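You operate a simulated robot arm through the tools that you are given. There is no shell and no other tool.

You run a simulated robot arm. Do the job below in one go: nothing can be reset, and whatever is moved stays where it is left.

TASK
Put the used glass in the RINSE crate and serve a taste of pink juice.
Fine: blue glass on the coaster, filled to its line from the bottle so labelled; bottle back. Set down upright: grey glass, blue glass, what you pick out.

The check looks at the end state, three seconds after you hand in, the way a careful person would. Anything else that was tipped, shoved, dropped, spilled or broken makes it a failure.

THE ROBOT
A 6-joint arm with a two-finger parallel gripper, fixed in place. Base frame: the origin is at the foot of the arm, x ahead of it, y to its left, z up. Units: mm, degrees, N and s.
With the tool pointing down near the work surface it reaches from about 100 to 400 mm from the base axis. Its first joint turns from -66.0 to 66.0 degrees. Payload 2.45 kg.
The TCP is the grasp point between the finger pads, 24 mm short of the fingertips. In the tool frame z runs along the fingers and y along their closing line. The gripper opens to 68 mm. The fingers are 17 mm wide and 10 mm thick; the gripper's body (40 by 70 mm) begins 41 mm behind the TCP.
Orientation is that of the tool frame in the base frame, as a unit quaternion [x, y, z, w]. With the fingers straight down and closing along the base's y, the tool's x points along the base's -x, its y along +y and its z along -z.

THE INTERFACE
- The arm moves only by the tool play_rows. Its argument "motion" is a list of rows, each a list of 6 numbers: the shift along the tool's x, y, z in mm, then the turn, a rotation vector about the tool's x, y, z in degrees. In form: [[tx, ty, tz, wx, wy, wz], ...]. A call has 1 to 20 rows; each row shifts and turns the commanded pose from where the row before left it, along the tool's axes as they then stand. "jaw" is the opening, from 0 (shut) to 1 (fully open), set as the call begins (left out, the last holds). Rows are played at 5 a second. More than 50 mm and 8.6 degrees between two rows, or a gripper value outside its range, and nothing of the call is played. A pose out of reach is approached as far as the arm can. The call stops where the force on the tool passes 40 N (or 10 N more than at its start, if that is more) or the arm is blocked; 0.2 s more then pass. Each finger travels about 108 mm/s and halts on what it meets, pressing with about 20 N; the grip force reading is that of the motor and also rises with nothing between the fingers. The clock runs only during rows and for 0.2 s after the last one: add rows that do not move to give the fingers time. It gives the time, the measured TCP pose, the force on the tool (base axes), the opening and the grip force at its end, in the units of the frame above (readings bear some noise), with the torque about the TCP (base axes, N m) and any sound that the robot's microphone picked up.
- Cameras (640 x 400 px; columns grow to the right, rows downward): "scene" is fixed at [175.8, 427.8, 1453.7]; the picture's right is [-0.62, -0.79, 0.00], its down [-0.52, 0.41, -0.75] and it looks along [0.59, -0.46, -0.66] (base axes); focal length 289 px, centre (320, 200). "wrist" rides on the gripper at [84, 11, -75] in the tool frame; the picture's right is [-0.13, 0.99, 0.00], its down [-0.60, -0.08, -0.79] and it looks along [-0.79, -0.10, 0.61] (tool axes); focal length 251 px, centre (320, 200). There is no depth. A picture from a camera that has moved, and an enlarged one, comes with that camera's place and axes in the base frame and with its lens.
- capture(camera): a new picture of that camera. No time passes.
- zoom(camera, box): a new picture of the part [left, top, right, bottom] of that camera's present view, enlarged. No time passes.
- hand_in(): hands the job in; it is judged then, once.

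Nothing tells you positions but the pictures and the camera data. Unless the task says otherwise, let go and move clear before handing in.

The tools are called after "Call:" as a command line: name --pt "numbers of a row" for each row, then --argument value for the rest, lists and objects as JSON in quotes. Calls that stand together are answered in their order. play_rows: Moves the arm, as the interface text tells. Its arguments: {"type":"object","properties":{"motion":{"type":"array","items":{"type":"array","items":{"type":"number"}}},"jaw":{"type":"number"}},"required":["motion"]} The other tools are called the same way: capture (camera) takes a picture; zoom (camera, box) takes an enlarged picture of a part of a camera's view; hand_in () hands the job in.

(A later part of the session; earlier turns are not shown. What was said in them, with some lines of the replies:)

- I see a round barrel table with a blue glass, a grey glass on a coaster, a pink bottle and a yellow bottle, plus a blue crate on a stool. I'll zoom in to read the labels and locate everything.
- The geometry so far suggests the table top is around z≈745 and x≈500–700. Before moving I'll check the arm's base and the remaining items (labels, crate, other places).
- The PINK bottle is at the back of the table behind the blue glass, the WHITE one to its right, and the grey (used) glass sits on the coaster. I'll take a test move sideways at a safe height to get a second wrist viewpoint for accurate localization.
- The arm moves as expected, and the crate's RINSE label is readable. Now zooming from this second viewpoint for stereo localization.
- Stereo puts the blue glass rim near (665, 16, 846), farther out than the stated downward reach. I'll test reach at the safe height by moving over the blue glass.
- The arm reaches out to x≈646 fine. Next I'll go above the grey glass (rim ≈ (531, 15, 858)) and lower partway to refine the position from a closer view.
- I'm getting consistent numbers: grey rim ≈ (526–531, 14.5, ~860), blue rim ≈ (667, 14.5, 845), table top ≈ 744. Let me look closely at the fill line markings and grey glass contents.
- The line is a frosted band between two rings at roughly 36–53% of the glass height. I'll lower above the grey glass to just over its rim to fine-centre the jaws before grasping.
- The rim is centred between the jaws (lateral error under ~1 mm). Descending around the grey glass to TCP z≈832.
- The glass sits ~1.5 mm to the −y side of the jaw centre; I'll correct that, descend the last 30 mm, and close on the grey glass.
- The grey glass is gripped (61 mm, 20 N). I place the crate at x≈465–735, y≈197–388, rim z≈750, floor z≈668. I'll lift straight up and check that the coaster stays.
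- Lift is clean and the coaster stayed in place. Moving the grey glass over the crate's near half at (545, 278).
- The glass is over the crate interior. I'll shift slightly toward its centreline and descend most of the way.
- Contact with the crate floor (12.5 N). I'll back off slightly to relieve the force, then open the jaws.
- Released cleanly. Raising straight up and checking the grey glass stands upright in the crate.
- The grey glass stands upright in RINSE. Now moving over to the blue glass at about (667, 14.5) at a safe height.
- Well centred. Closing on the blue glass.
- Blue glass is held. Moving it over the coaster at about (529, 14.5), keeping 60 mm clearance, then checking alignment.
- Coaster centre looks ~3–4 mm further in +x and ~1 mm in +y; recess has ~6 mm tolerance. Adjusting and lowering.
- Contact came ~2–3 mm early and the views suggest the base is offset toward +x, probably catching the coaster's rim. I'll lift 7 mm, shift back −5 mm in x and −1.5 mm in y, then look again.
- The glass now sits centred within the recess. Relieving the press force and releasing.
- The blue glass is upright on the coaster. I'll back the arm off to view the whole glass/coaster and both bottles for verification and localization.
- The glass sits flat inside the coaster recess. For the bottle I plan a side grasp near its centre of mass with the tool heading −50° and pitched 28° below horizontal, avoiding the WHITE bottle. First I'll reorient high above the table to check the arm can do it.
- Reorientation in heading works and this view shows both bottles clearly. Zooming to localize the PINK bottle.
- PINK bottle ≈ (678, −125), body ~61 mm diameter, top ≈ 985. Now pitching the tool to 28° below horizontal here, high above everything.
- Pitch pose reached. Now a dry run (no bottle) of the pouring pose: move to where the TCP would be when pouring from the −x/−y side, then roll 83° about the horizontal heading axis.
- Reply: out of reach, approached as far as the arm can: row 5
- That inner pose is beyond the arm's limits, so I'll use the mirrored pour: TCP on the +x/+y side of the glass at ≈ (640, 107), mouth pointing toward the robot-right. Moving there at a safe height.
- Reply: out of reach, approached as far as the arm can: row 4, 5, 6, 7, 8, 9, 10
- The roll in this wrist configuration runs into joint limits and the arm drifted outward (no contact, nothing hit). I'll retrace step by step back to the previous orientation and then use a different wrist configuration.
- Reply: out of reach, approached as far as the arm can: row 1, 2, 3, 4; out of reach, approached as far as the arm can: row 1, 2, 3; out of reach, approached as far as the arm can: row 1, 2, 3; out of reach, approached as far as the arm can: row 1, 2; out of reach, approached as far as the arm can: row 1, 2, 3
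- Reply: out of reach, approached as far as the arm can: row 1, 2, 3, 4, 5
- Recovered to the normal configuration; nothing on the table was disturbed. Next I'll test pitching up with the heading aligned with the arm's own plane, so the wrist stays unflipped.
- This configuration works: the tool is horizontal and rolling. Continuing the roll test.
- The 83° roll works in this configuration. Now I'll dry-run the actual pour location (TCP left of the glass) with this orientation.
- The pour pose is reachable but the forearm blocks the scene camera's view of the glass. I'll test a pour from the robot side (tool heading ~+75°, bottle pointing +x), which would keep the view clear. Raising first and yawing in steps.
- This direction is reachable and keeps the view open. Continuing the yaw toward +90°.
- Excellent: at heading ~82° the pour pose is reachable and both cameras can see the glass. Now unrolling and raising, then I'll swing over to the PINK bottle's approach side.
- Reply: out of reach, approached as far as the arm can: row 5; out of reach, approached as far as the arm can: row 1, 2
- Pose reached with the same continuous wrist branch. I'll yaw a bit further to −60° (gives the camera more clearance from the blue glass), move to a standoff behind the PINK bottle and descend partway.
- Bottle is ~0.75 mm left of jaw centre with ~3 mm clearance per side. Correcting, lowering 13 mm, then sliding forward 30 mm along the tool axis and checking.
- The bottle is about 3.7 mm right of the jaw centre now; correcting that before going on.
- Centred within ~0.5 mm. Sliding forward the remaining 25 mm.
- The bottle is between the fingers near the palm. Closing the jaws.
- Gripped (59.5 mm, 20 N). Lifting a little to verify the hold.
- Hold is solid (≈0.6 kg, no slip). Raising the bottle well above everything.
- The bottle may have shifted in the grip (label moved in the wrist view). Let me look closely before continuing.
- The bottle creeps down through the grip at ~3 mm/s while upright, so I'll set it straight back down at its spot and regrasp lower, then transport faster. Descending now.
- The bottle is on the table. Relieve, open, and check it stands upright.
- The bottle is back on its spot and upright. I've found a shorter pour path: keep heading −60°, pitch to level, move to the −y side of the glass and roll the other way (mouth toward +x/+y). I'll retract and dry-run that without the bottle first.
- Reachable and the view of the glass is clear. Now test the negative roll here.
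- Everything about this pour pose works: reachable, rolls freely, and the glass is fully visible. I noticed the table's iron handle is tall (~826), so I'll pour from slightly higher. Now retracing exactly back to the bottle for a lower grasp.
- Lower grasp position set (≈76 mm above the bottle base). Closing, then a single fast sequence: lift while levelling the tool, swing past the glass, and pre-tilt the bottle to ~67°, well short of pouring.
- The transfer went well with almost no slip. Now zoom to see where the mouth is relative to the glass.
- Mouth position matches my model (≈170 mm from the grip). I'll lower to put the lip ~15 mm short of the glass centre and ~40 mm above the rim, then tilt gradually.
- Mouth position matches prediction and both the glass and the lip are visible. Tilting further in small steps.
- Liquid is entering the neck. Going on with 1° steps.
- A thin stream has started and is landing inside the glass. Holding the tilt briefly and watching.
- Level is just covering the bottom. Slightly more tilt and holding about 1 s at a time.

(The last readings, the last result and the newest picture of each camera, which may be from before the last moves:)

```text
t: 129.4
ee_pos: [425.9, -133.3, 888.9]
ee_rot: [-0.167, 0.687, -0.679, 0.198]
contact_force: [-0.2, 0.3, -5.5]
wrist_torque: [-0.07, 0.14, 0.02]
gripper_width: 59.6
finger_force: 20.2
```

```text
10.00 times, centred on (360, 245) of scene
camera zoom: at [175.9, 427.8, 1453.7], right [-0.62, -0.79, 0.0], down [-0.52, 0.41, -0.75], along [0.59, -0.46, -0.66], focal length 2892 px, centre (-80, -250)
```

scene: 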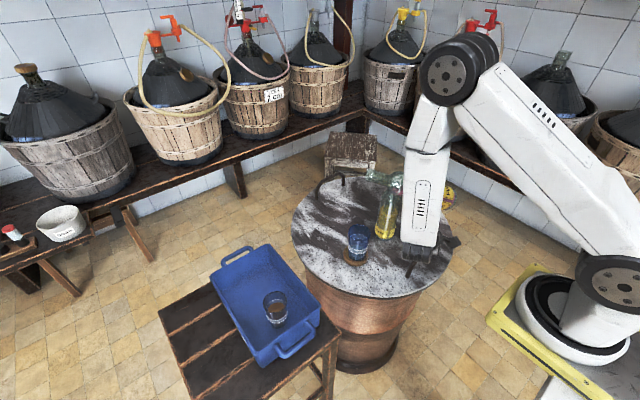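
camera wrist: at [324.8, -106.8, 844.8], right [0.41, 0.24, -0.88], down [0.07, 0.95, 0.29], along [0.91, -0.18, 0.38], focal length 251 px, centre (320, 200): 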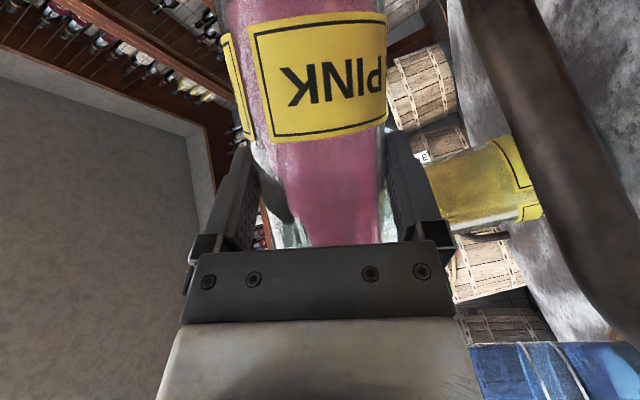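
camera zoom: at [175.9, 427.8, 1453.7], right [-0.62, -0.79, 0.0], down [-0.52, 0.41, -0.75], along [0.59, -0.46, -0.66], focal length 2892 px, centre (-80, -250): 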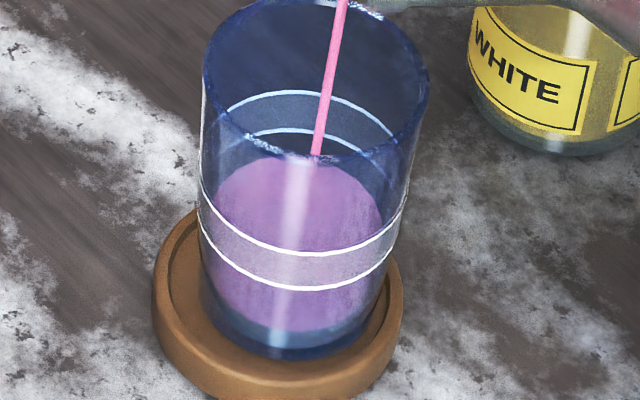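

Call:
play_rows --pt "0 0 0 0 0 -0.6" --pt "0 0 0 0 0 0" --pt "0 0 0 0 0 0" --pt "0 0 0 0 0 -0.5" --pt "0 0 0 0 0 0" --pt "0 0 0 0 0 0" --pt "0 0 0 0 0 0" --pt "0 0 0 0 0 0"

Call:
zoom --camera "scene" --box '[340, 195, 400, 265]'

Call:
zoom --camera "scene" --box '[340, 225, 380, 265]'

```text
t: 131.2
ee_pos: [426.2, -134.3, 887.9]
ee_rot: [-0.173, 0.685, -0.681, 0.192]
contact_force: [-0.1, 0.5, -4.1]
wrist_torque: [-0.08, 0.09, -0.05]
gripper_width: 59.2
finger_force: 20.3
```

```text
5.71 times, centred on (370, 230) of scene
camera zoom: at [175.9, 427.8, 1453.7], right [-0.62, -0.79, 0.0], down [-0.52, 0.41, -0.75], along [0.59, -0.46, -0.66], focal length 1653 px, centre (34, 29)
```

zoom: 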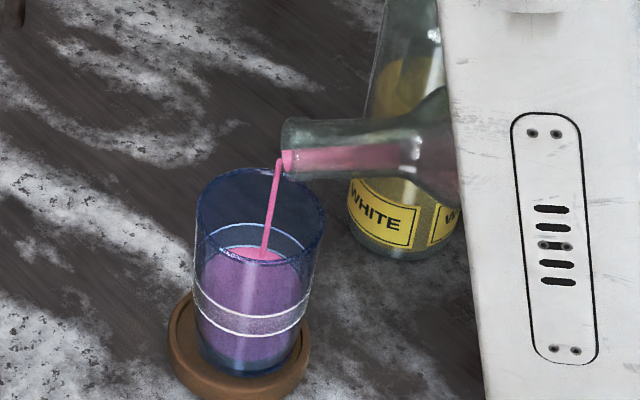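

```text
10.00 times, centred on (360, 245) of scene
camera zoom: at [175.9, 427.8, 1453.7], right [-0.62, -0.79, 0.0], down [-0.52, 0.41, -0.75], along [0.59, -0.46, -0.66], focal length 2892 px, centre (-80, -250)
```

zoom: 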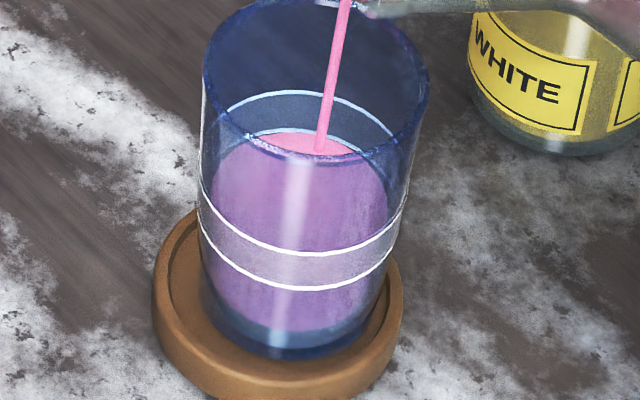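

The level has reached the lower ring. A short further hold, then I'll tilt back to stop mid-band.

Call:
play_rows --pt "0 0 0 0 0 0" --pt "0 0 0 0 0 0"

Call:
zoom --camera "scene" --box '[340, 225, 380, 265]'

```text
t: 131.8
ee_pos: [425.4, -132.6, 887.8]
ee_rot: [-0.174, 0.685, -0.681, 0.192]
contact_force: [-0.5, 0.3, -4.4]
wrist_torque: [-0.07, 0.11, -0.01]
gripper_width: 59.2
finger_force: 20.5
```

```text
10.00 times, centred on (360, 245) of scene
camera zoom: at [175.9, 427.8, 1453.7], right [-0.62, -0.79, 0.0], down [-0.52, 0.41, -0.75], along [0.59, -0.46, -0.66], focal length 2892 px, centre (-80, -250)
```

zoom: 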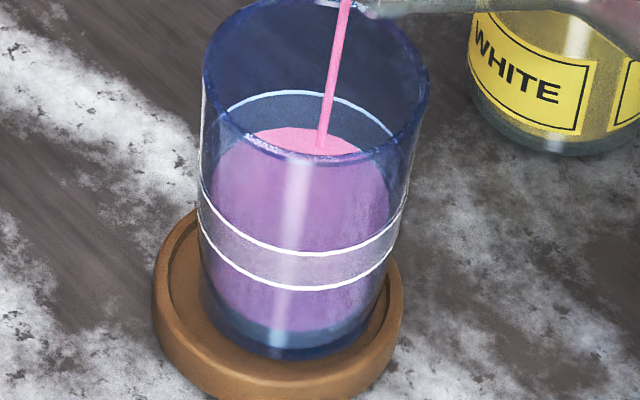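

Call:
play_rows --pt "0 0 0 0 0 0" --pt "0 0 0 0 0 0" --pt "0 0 0 0 0 0" --pt "0 0 0 0 0 0" --pt "-6.5 0.2 -3.2 0 0 8" --pt "-6.2 1.0 -1.0 0 0 8"

Call:
zoom --camera "scene" --box '[340, 225, 380, 265]'

Call:
zoom --camera "scene" --box '[340, 195, 400, 265]'

```text
t: 133.2
ee_pos: [435.6, -124.2, 889.2]
ee_rot: [-0.076, 0.703, -0.647, 0.286]
contact_force: [-0.3, -0.2, -5.1]
wrist_torque: [-0.03, 0.06, -0.02]
gripper_width: 59.3
finger_force: 19.4
```

```text
10.00 times, centred on (360, 245) of scene
camera zoom: at [175.9, 427.8, 1453.7], right [-0.62, -0.79, 0.0], down [-0.52, 0.41, -0.75], along [0.59, -0.46, -0.66], focal length 2892 px, centre (-80, -250)
```

zoom: 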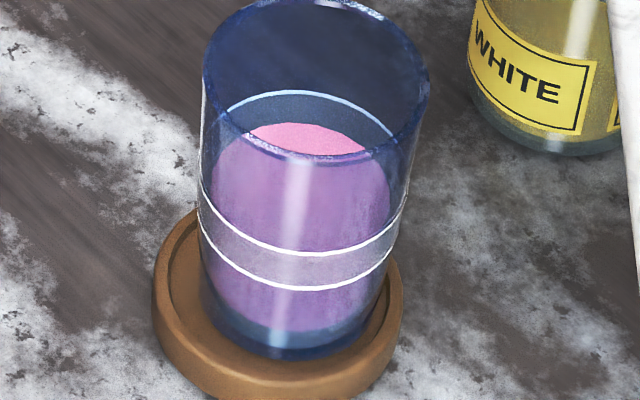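

```text
5.71 times, centred on (370, 230) of scene
camera zoom: at [175.9, 427.8, 1453.7], right [-0.62, -0.79, 0.0], down [-0.52, 0.41, -0.75], along [0.59, -0.46, -0.66], focal length 1653 px, centre (34, 29)
```

zoom: 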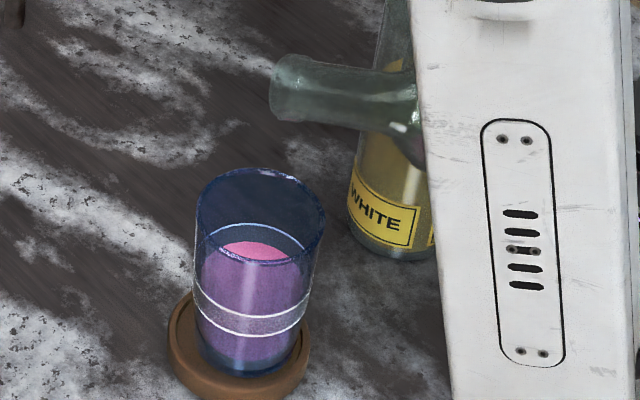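

Flow stopped cleanly, no drips; the level sits about 40% up the band. A tiny top-up (brief tilt and back) will bring it closer to the middle.

Call:
play_rows --pt "0 0 0 0 0 -8" --pt "0 0 0 0 0 -8" --pt "0 0 0 0 0 0" --pt "0 0 0 0 0 8" --pt "0 0 0 0 0 8"

Call:
zoom --camera "scene" --box '[340, 225, 380, 265]'

Call:
zoom --camera "scene" --box '[330, 180, 410, 270]'

```text
t: 134.4
ee_pos: [434.8, -123.7, 888.5]
ee_rot: [-0.076, 0.702, -0.648, 0.285]
contact_force: [-0.8, 0.1, -4.6]
wrist_torque: [-0.12, 0.13, -0.02]
gripper_width: 59.3
finger_force: 19.6
```

```text
10.00 times, centred on (360, 245) of scene
camera zoom: at [175.9, 427.8, 1453.7], right [-0.62, -0.79, 0.0], down [-0.52, 0.41, -0.75], along [0.59, -0.46, -0.66], focal length 2892 px, centre (-80, -250)
```

zoom: 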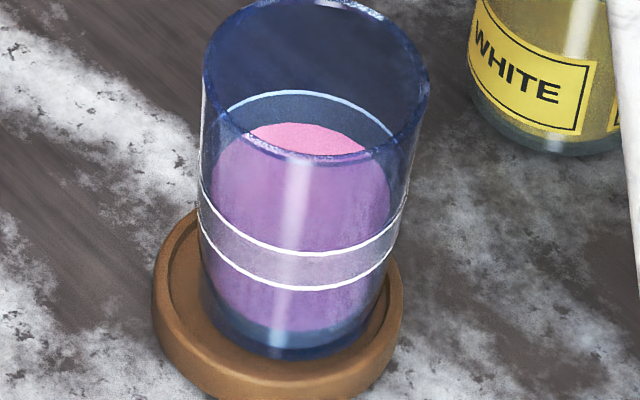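

```text
4.44 times, centred on (370, 225) of scene
camera zoom: at [175.9, 427.8, 1453.7], right [-0.62, -0.79, 0.0], down [-0.52, 0.41, -0.75], along [0.59, -0.46, -0.66], focal length 1286 px, centre (98, 89)
```

zoom: 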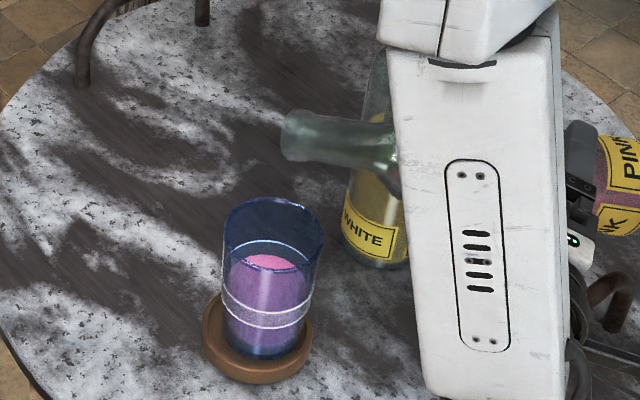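

Call:
play_rows --pt "0 0 0 0 0 -8" --pt "0 0 0 0 0 -8" --pt "0 0 0 0 0 0" --pt "0 0 0 0 0 0" --pt "0 0 0 0 0 0" --pt "0 0 0 0 0 8" --pt "0 0 0 0 0 8"

Call:
zoom --camera "scene" --box '[340, 225, 380, 265]'

Call:
zoom --camera "scene" --box '[330, 180, 410, 270]'

```text
t: 136.0
ee_pos: [434.7, -123.5, 887.3]
ee_rot: [-0.076, 0.703, -0.647, 0.285]
contact_force: [-0.1, -0.1, -4.9]
wrist_torque: [-0.06, 0.13, 0.02]
gripper_width: 59.3
finger_force: 20.2
```

```text
10.00 times, centred on (360, 245) of scene
camera zoom: at [175.9, 427.8, 1453.7], right [-0.62, -0.79, 0.0], down [-0.52, 0.41, -0.75], along [0.59, -0.46, -0.66], focal length 2892 px, centre (-80, -250)
```

zoom: 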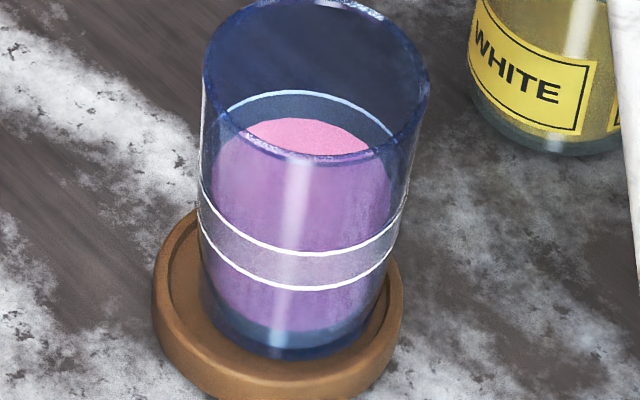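

```text
4.44 times, centred on (370, 225) of scene
camera zoom: at [175.9, 427.8, 1453.7], right [-0.62, -0.79, 0.0], down [-0.52, 0.41, -0.75], along [0.59, -0.46, -0.66], focal length 1286 px, centre (98, 89)
```

zoom: 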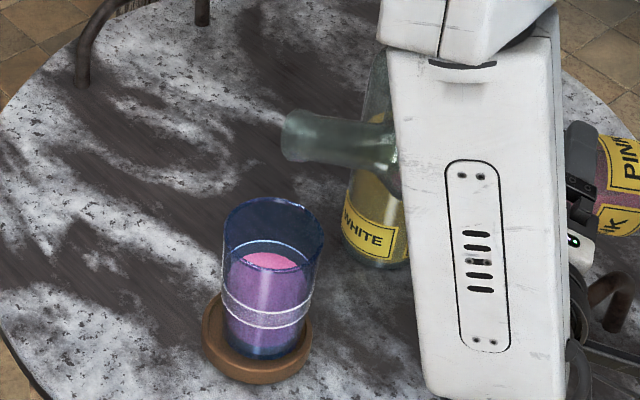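

Call:
zoom --camera "scene" --box '[346, 228, 372, 258]'

```text
13.33 times, centred on (359, 243) of scene
camera zoom: at [175.9, 427.8, 1453.7], right [-0.62, -0.79, 0.0], down [-0.52, 0.41, -0.75], along [0.59, -0.46, -0.66], focal length 3857 px, centre (-200, -373)
```

zoom: 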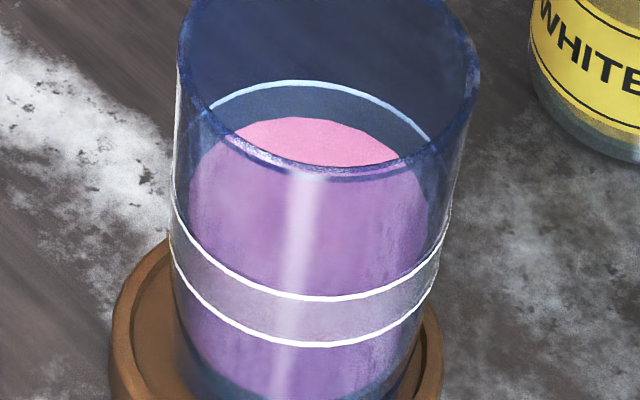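

The level is now right around the middle of the band (≈50–60%). Now returning the bottle: raise, untilt and retrace the path back to its spot.

Call:
play_rows --pt "-13.5 -42.9 0 0 0 0" --pt "-13.5 -42.9 0 0 0 8" --pt "-9.0 -5.7 -5.9 0 0 8" --pt "0 0 0 0 0 8" --pt "0 0 0 0 0 8" --pt "0 0 0 0 0 8" --pt "-12.8 20.2 -32.4 0 0 8" --pt "-10.4 22.9 -31.6 0 0 8" --pt "-11.8 39.7 -3.8 0 0 8" --pt "-6.5 43.3 16.1 0 0 8.5" --pt "0 32.8 35.1 0 0 0" --pt "12 19.4 42.4 0 7 0" --pt "32.0 5.3 35.0 0 7 0" --pt "27.5 5.3 38.6 0 7 0" --pt "22.6 5.3 41.7 0 7 0"

Call:
capture --camera "wrist"

Call:
capture --camera "scene"

```text
t: 139.2
ee_pos: [673.1, -117.7, 866.7]
ee_rot: [0.428, 0.743, -0.257, 0.446]
contact_force: [0.0, 0.0, -4.7]
wrist_torque: [0.06, 0.06, 0.01]
gripper_width: 59.2
finger_force: 19.7
```

```text
taken
camera wrist: at [629.5, -22.3, 826.4], right [0.89, 0.44, 0.11], down [-0.28, 0.32, 0.91], along [0.36, -0.84, 0.41], focal length 251 px, centre (320, 200)
```

wrist: 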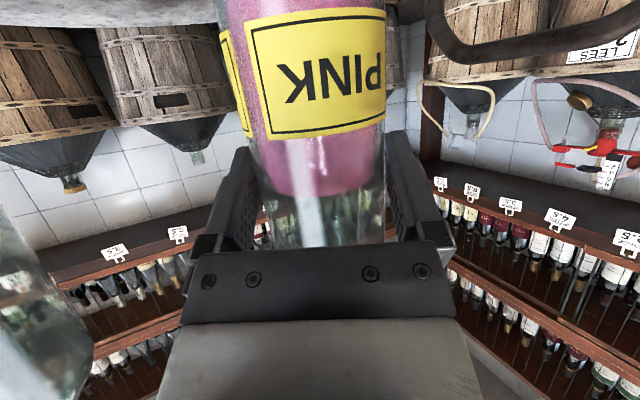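

```text
taken
```

scene: 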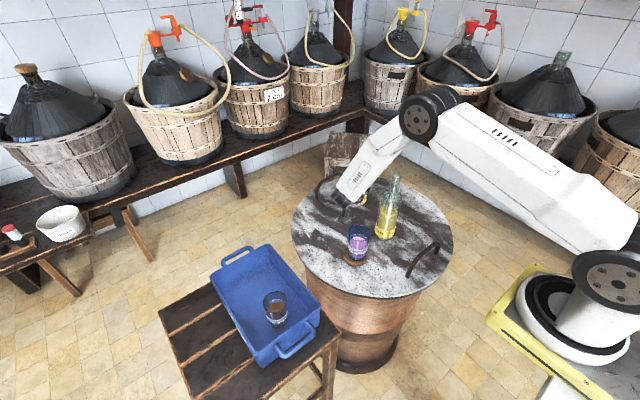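

Minimal slip; the bottle is above its spot. Lowering to the table in small steps.

Call:
play_rows --pt "13.2 0 7.0 0 0 0" --pt "12.4 0 6.6 0 0 0"

Call:
play_rows --pt "2.65 0 1.4 0 0 0"

Call:
play_rows --pt "2.2 0 1.17 0 0 0"

Call:
play_rows --pt "1.8 0 0.94 0 0 0"

```text
t: 139.8
ee_pos: [670.9, -115.2, 838.3]
ee_rot: [0.429, 0.742, -0.258, 0.445]
contact_force: [-0.3, 0.2, -5.0]
wrist_torque: [0.03, 0.01, -0.05]
gripper_width: 59.4
finger_force: 20.0
```

```text
t: 140.2
ee_pos: [671.5, -116.8, 834.3]
ee_rot: [0.429, 0.742, -0.258, 0.446]
contact_force: [0.6, 0.2, -4.3]
wrist_torque: [0.03, 0.02, 0.02]
gripper_width: 59.1
finger_force: 20.2
```

```text
t: 140.6
ee_pos: [671.1, -117.7, 831.4]
ee_rot: [0.429, 0.742, -0.258, 0.446]
contact_force: [-1.0, -0.1, -4.3]
wrist_torque: [0.07, 0.02, 0.0]
gripper_width: 59.3
finger_force: 20.2
```

```text
t: 141.0
ee_pos: [671.7, -116.1, 830.2]
ee_rot: [0.429, 0.742, -0.258, 0.446]
contact_force: [0.4, -1.0, -5.1]
wrist_torque: [0.05, 0.07, 0.03]
gripper_width: 59.2
finger_force: 20.0
```

Call:
play_rows --pt "1.8 0 0.94 0 0 0"

Call:
play_rows --pt "1.8 0 0.94 0 0 0"

```text
t: 141.4
ee_pos: [672.1, -117.7, 828.8]
ee_rot: [0.429, 0.742, -0.258, 0.446]
contact_force: [0.0, 0.0, -4.3]
wrist_torque: [0.06, 0.04, -0.02]
gripper_width: 59.0
finger_force: 19.8
```

```text
t: 141.8
ee_pos: [673.2, -116.9, 825.7]
ee_rot: [0.429, 0.742, -0.258, 0.446]
contact_force: [-0.3, -0.1, -4.6]
wrist_torque: [0.04, 0.05, 0.0]
gripper_width: 59.4
finger_force: 20.0
```

Call:
play_rows --pt "1.8 0 0.94 0 0 0"

Call:
play_rows --pt "1.8 0 0.94 0 0 0"

```text
t: 142.2
ee_pos: [672.4, -117.6, 825.7]
ee_rot: [0.43, 0.741, -0.259, 0.446]
contact_force: [-0.7, 0.3, -2.7]
wrist_torque: [0.03, 0.03, 0.0]
gripper_width: 58.9
finger_force: 19.7
```

```text
t: 142.6
ee_pos: [673.3, -117.6, 824.7]
ee_rot: [0.429, 0.74, -0.259, 0.448]
contact_force: [-3.7, 0.7, 9.9]
wrist_torque: [-0.27, -0.04, -0.07]
gripper_width: 59.1
finger_force: 19.9
```

Contact with the table. Relieve slightly, check it's upright, and release.

Call:
play_rows --pt "-0.7 0 -0.4 0 0 0" --pt "0 0 0 0 0 0"

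Call:
play_rows --pt "0 0 0 0 0 0" --pt "0 0 0 0 0 0" --pt "0 0 0 0 0 0" --jaw 1

Call:
capture --camera "wrist"

Call:
zoom --camera "scene" --box '[320, 150, 410, 270]'

```text
t: 143.2
ee_pos: [672.6, -117.0, 824.1]
ee_rot: [0.429, 0.742, -0.257, 0.447]
contact_force: [1.4, -2.3, 8.2]
wrist_torque: [-0.43, -0.35, -0.04]
gripper_width: 59.0
finger_force: 20.0
```

```text
t: 144.0
ee_pos: [671.7, -116.4, 823.6]
ee_rot: [0.428, 0.742, -0.257, 0.446]
contact_force: [0.2, 1.2, -0.4]
wrist_torque: [-0.03, -0.03, -0.01]
gripper_width: 67.7
finger_force: 0.1
```

```text
taken
camera wrist: at [629.5, -21.0, 782.8], right [0.89, 0.44, 0.11], down [-0.28, 0.32, 0.91], along [0.36, -0.84, 0.41], focal length 251 px, centre (320, 200)
```

wrist: 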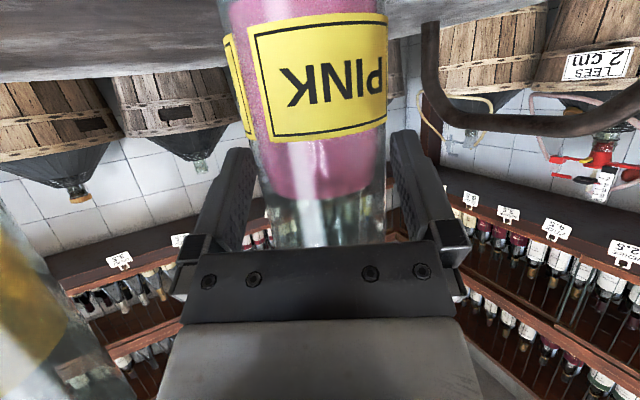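

```text
3.33 times, centred on (365, 210) of scene
camera zoom: at [175.8, 427.8, 1453.7], right [-0.62, -0.79, 0.0], down [-0.52, 0.41, -0.75], along [0.59, -0.46, -0.66], focal length 964 px, centre (170, 167)
```

zoom: 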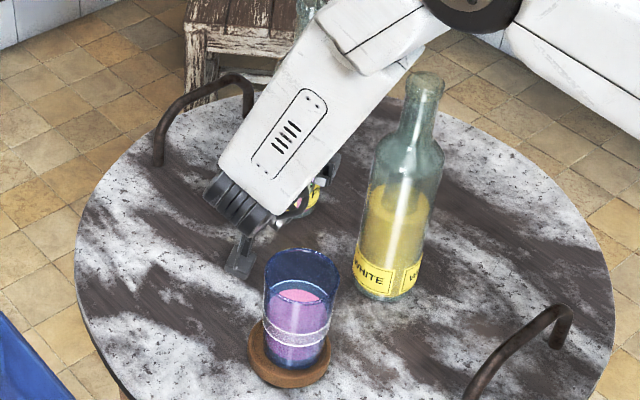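

Released and standing. Retreating slowly straight back along the tool axis, then up.

Call:
play_rows --pt "0 0 -6 0 0 0" --pt "0 0 -8 0 0 0" --pt "0 0 -10 0 0 0" --pt "0 0 -15 0 0 0" --pt "0 0 -15 0 0 0" --pt "0 0 -12 0 0 0" --pt "0 0 0 0 0 0"

Call:
capture --camera "wrist"

Call:
play_rows --pt "-17.7 0 -9.4 0 0 0" --pt "-35.3 0 -18.8 0 0 0" --pt "-35.3 0 -18.8 0 0 0" --pt "-35.3 0 -18.8 0 0 0" --pt "-35.3 0 -18.8 0 0 0" --pt "0 0 0 0 0 0"

Call:
capture --camera "scene"

```text
t: 145.6
ee_pos: [642.2, -66.7, 855.0]
ee_rot: [0.429, 0.742, -0.257, 0.446]
contact_force: [0.0, 0.1, 0.4]
wrist_torque: [-0.02, 0.0, -0.01]
gripper_width: 68.2
finger_force: 0.0
```

```text
taken
camera wrist: at [599.3, 29.0, 814.6], right [0.89, 0.44, 0.11], down [-0.28, 0.32, 0.91], along [0.36, -0.84, 0.41], focal length 251 px, centre (320, 200)
```

wrist: 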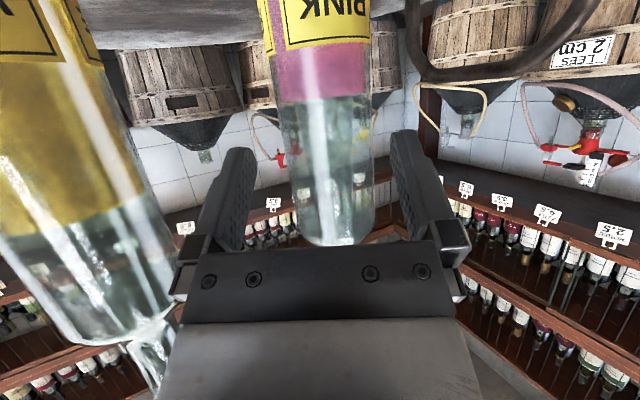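

```text
t: 147.0
ee_pos: [640.8, -67.2, 1035.1]
ee_rot: [0.429, 0.743, -0.258, 0.445]
contact_force: [0.2, 0.1, 0.2]
wrist_torque: [0.02, -0.01, -0.02]
gripper_width: 68.1
finger_force: 0.1
```

```text
taken
```

scene: 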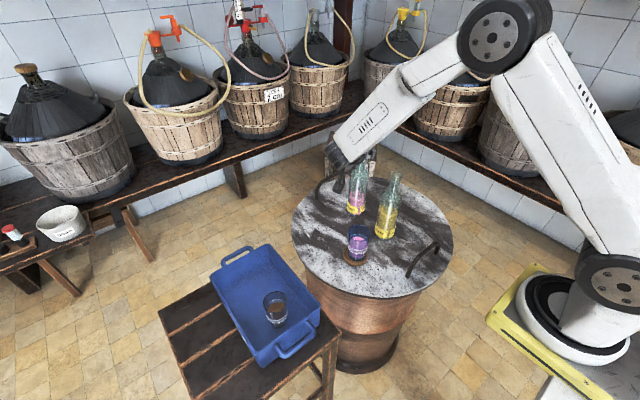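

All placed. Now moving the arm clear: up, tool back to pointing down, then to a viewing position to verify everything.

Call:
play_rows --pt "-35.3 0 -18.8 0 0 0" --pt "-26.5 0 -14.1 0 0 0" --pt "0 0 0 0 7.75 0" --pt "0 0 0 0 7.75 0" --pt "0 0 0 0 7.75 0" --pt "0 0 0 0 7.75 0" --pt "0 0 0 0 7.75 0" --pt "0 0 0 0 7.75 0" --pt "0 0 0 0 7.75 0" --pt "0 0 0 0 7.75 0" --pt "0 0 0 0 0 0"

Call:
capture --camera "wrist"

Call:
capture --camera "scene"

```text
t: 149.4
ee_pos: [642.6, -65.2, 1104.6]
ee_rot: [0.495, 0.858, -0.068, 0.117]
contact_force: [-0.5, 0.1, 0.2]
wrist_torque: [0.0, -0.03, -0.01]
gripper_width: 68.1
finger_force: 0.1
out of reach, approached as far as the arm can: row 9, 10
```

```text
taken
camera wrist: at [602.7, 26.2, 1152.5], right [0.92, 0.39, 0.03], down [0.12, -0.36, 0.93], along [0.37, -0.85, -0.38], focal length 251 px, centre (320, 200)
```

wrist: 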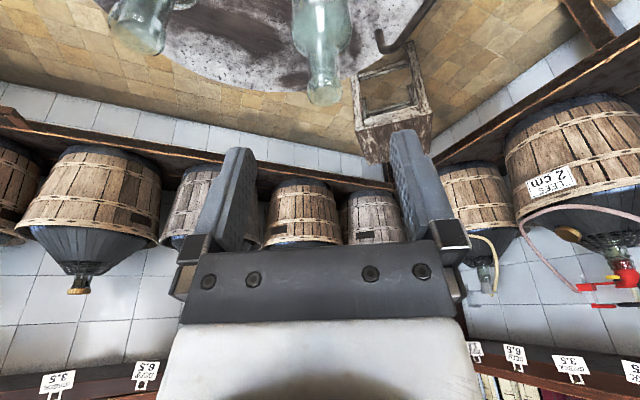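

```text
taken
```

scene: 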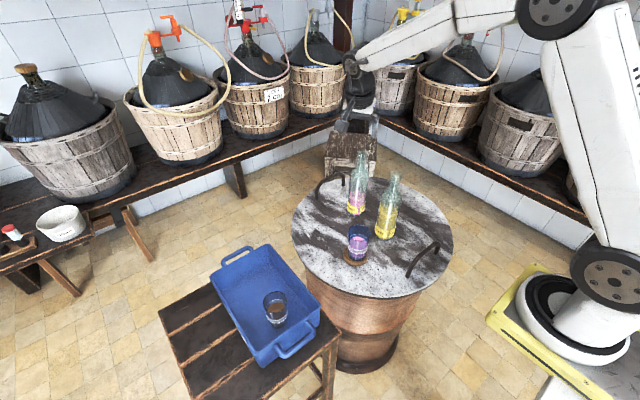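

Call:
play_rows --pt "0 0 0 -2.26 0 -7.98" --pt "0 0 0 -2.26 0 -7.98" --pt "0 0 0 -2.26 0 -7.98" --pt "0 0 0 -2.26 0 -7.98" --pt "0 0 0 -2.26 0 -7.98" --pt "0 0 0 -2.26 0 -7.98" --pt "0 0 0 -2.26 0 -7.98" --pt "0 0 0 0 0 0"

Call:
play_rows --pt "0 0 0 0 7.9 0" --pt "0 0 0 0 7.9 0" --pt "0 0 0 0 0 0"

Call:
capture --camera "scene"

```text
t: 151.2
ee_pos: [599.5, -8.0, 1040.4]
ee_rot: [0.046, 0.985, -0.056, 0.154]
contact_force: [0.3, -0.1, 0.8]
wrist_torque: [0.04, -0.01, 0.0]
gripper_width: 67.9
finger_force: 0.1
out of reach, approached as far as the arm can: row 1, 2, 3, 4, 5, 6, 7
```

```text
t: 152.0
ee_pos: [577.0, -2.7, 1010.8]
ee_rot: [0.053, 0.994, -0.092, 0.033]
contact_force: [0.7, 0.6, -0.2]
wrist_torque: [0.01, -0.01, -0.01]
gripper_width: 67.9
finger_force: 0.1
out of reach, approached as far as the arm can: row 1, 2
```

```text
taken
```

scene: 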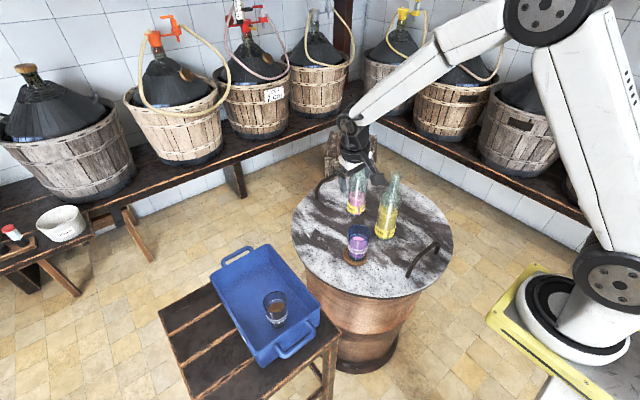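

The wrist is near a joint limit and drifting; moving straight up first.

Call:
play_rows --pt "-2.2 -5.4 -29.5 0 0 0" --pt "-2.2 -5.4 -29.5 0 0 0" --pt "0 0 0 0 0 0"

Call:
capture --camera "wrist"

Call:
capture --camera "scene"

```text
t: 152.8
ee_pos: [576.1, -1.5, 1066.1]
ee_rot: [0.053, 0.993, -0.103, 0.038]
contact_force: [-0.1, 0.1, -1.1]
wrist_torque: [0.02, -0.04, -0.01]
gripper_width: 68.1
finger_force: 0.0
out of reach, approached as far as the arm can: row 2
```

```text
taken
camera wrist: at [489.1, 31.5, 1129.2], right [0.24, 0.95, -0.19], down [0.54, 0.03, 0.84], along [0.81, -0.3, -0.51], focal length 251 px, centre (320, 200)
```

wrist: 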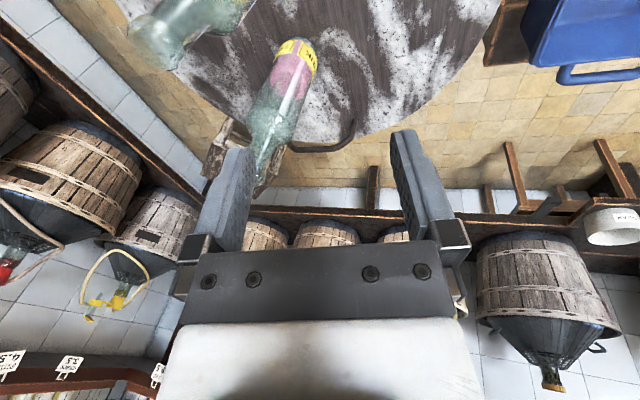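

```text
taken
```

scene: 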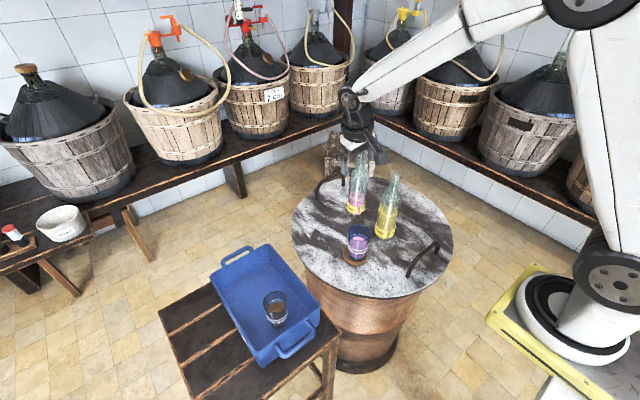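

The arm is well above everything. Verifying the final state with close-ups.

Call:
zoom --camera "scene" --box '[330, 140, 420, 270]'

Call:
zoom --camera "scene" --box '[346, 228, 372, 264]'

Call:
zoom --camera "scene" --box '[200, 230, 330, 370]'

```text
3.08 times, centred on (375, 205) of scene
camera zoom: at [175.8, 427.8, 1453.7], right [-0.62, -0.79, 0.0], down [-0.52, 0.41, -0.75], along [0.59, -0.46, -0.66], focal length 890 px, centre (151, 185)
```

zoom: 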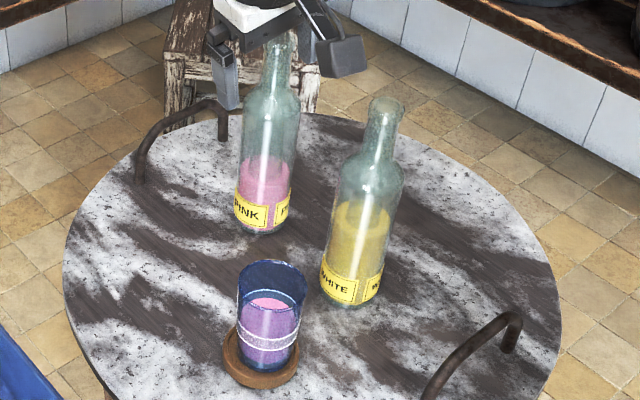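

```text
11.11 times, centred on (359, 246) of scene
camera zoom: at [175.8, 427.8, 1453.7], right [-0.62, -0.79, 0.0], down [-0.52, 0.41, -0.75], along [0.59, -0.46, -0.66], focal length 3214 px, centre (-113, -311)
```

zoom: 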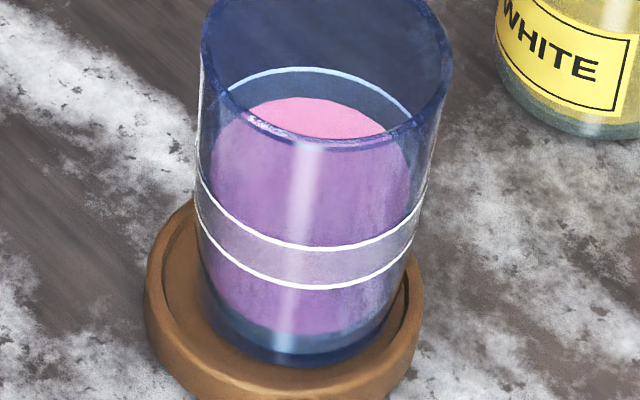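

```text
2.86 times, centred on (265, 300) of scene
camera zoom: at [175.8, 427.8, 1453.7], right [-0.62, -0.79, 0.0], down [-0.52, 0.41, -0.75], along [0.59, -0.46, -0.66], focal length 826 px, centre (477, -86)
```

zoom: 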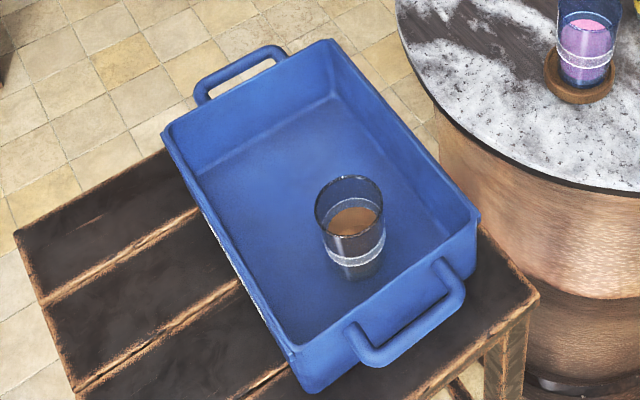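

Final check: the grey glass stands upright in the RINSE crate, and the blue glass is on the coaster with pink juice near the middle of its marked band. The PINK bottle is back upright on its spot, the WHITE bottle is untouched, and I see no spills. The gripper is open and well above everything, so I'm handing in.

Call:
hand_in

```text
The job is handed in.
```

I handed the job in, and in the last pictures everything was where the task asked. I don't have the check's verdict.

- **Grey glass:** standing upright in the RINSE crate.
- **Blue glass:** upright on the coaster, a few millimetres off its centre but inside the raised rim. It holds pink juice to about the middle of its marked band. I treated that band, a frosted strip between two white rings, as "its line" and judged the level from the scene camera only.
- **PINK bottle:** back upright on its original spot. The first time I lifted it, it slowly slipped down in the gripper, so I set it back on its spot and gripped it lower before pouring.
- **Everything else:** the WHITE bottle was not touched, and I saw no spills or drips.
- **Arm:** the gripper is open and well above the table. During test moves and at the end, the arm hit its joint limits and drifted off course, but nothing was hit.
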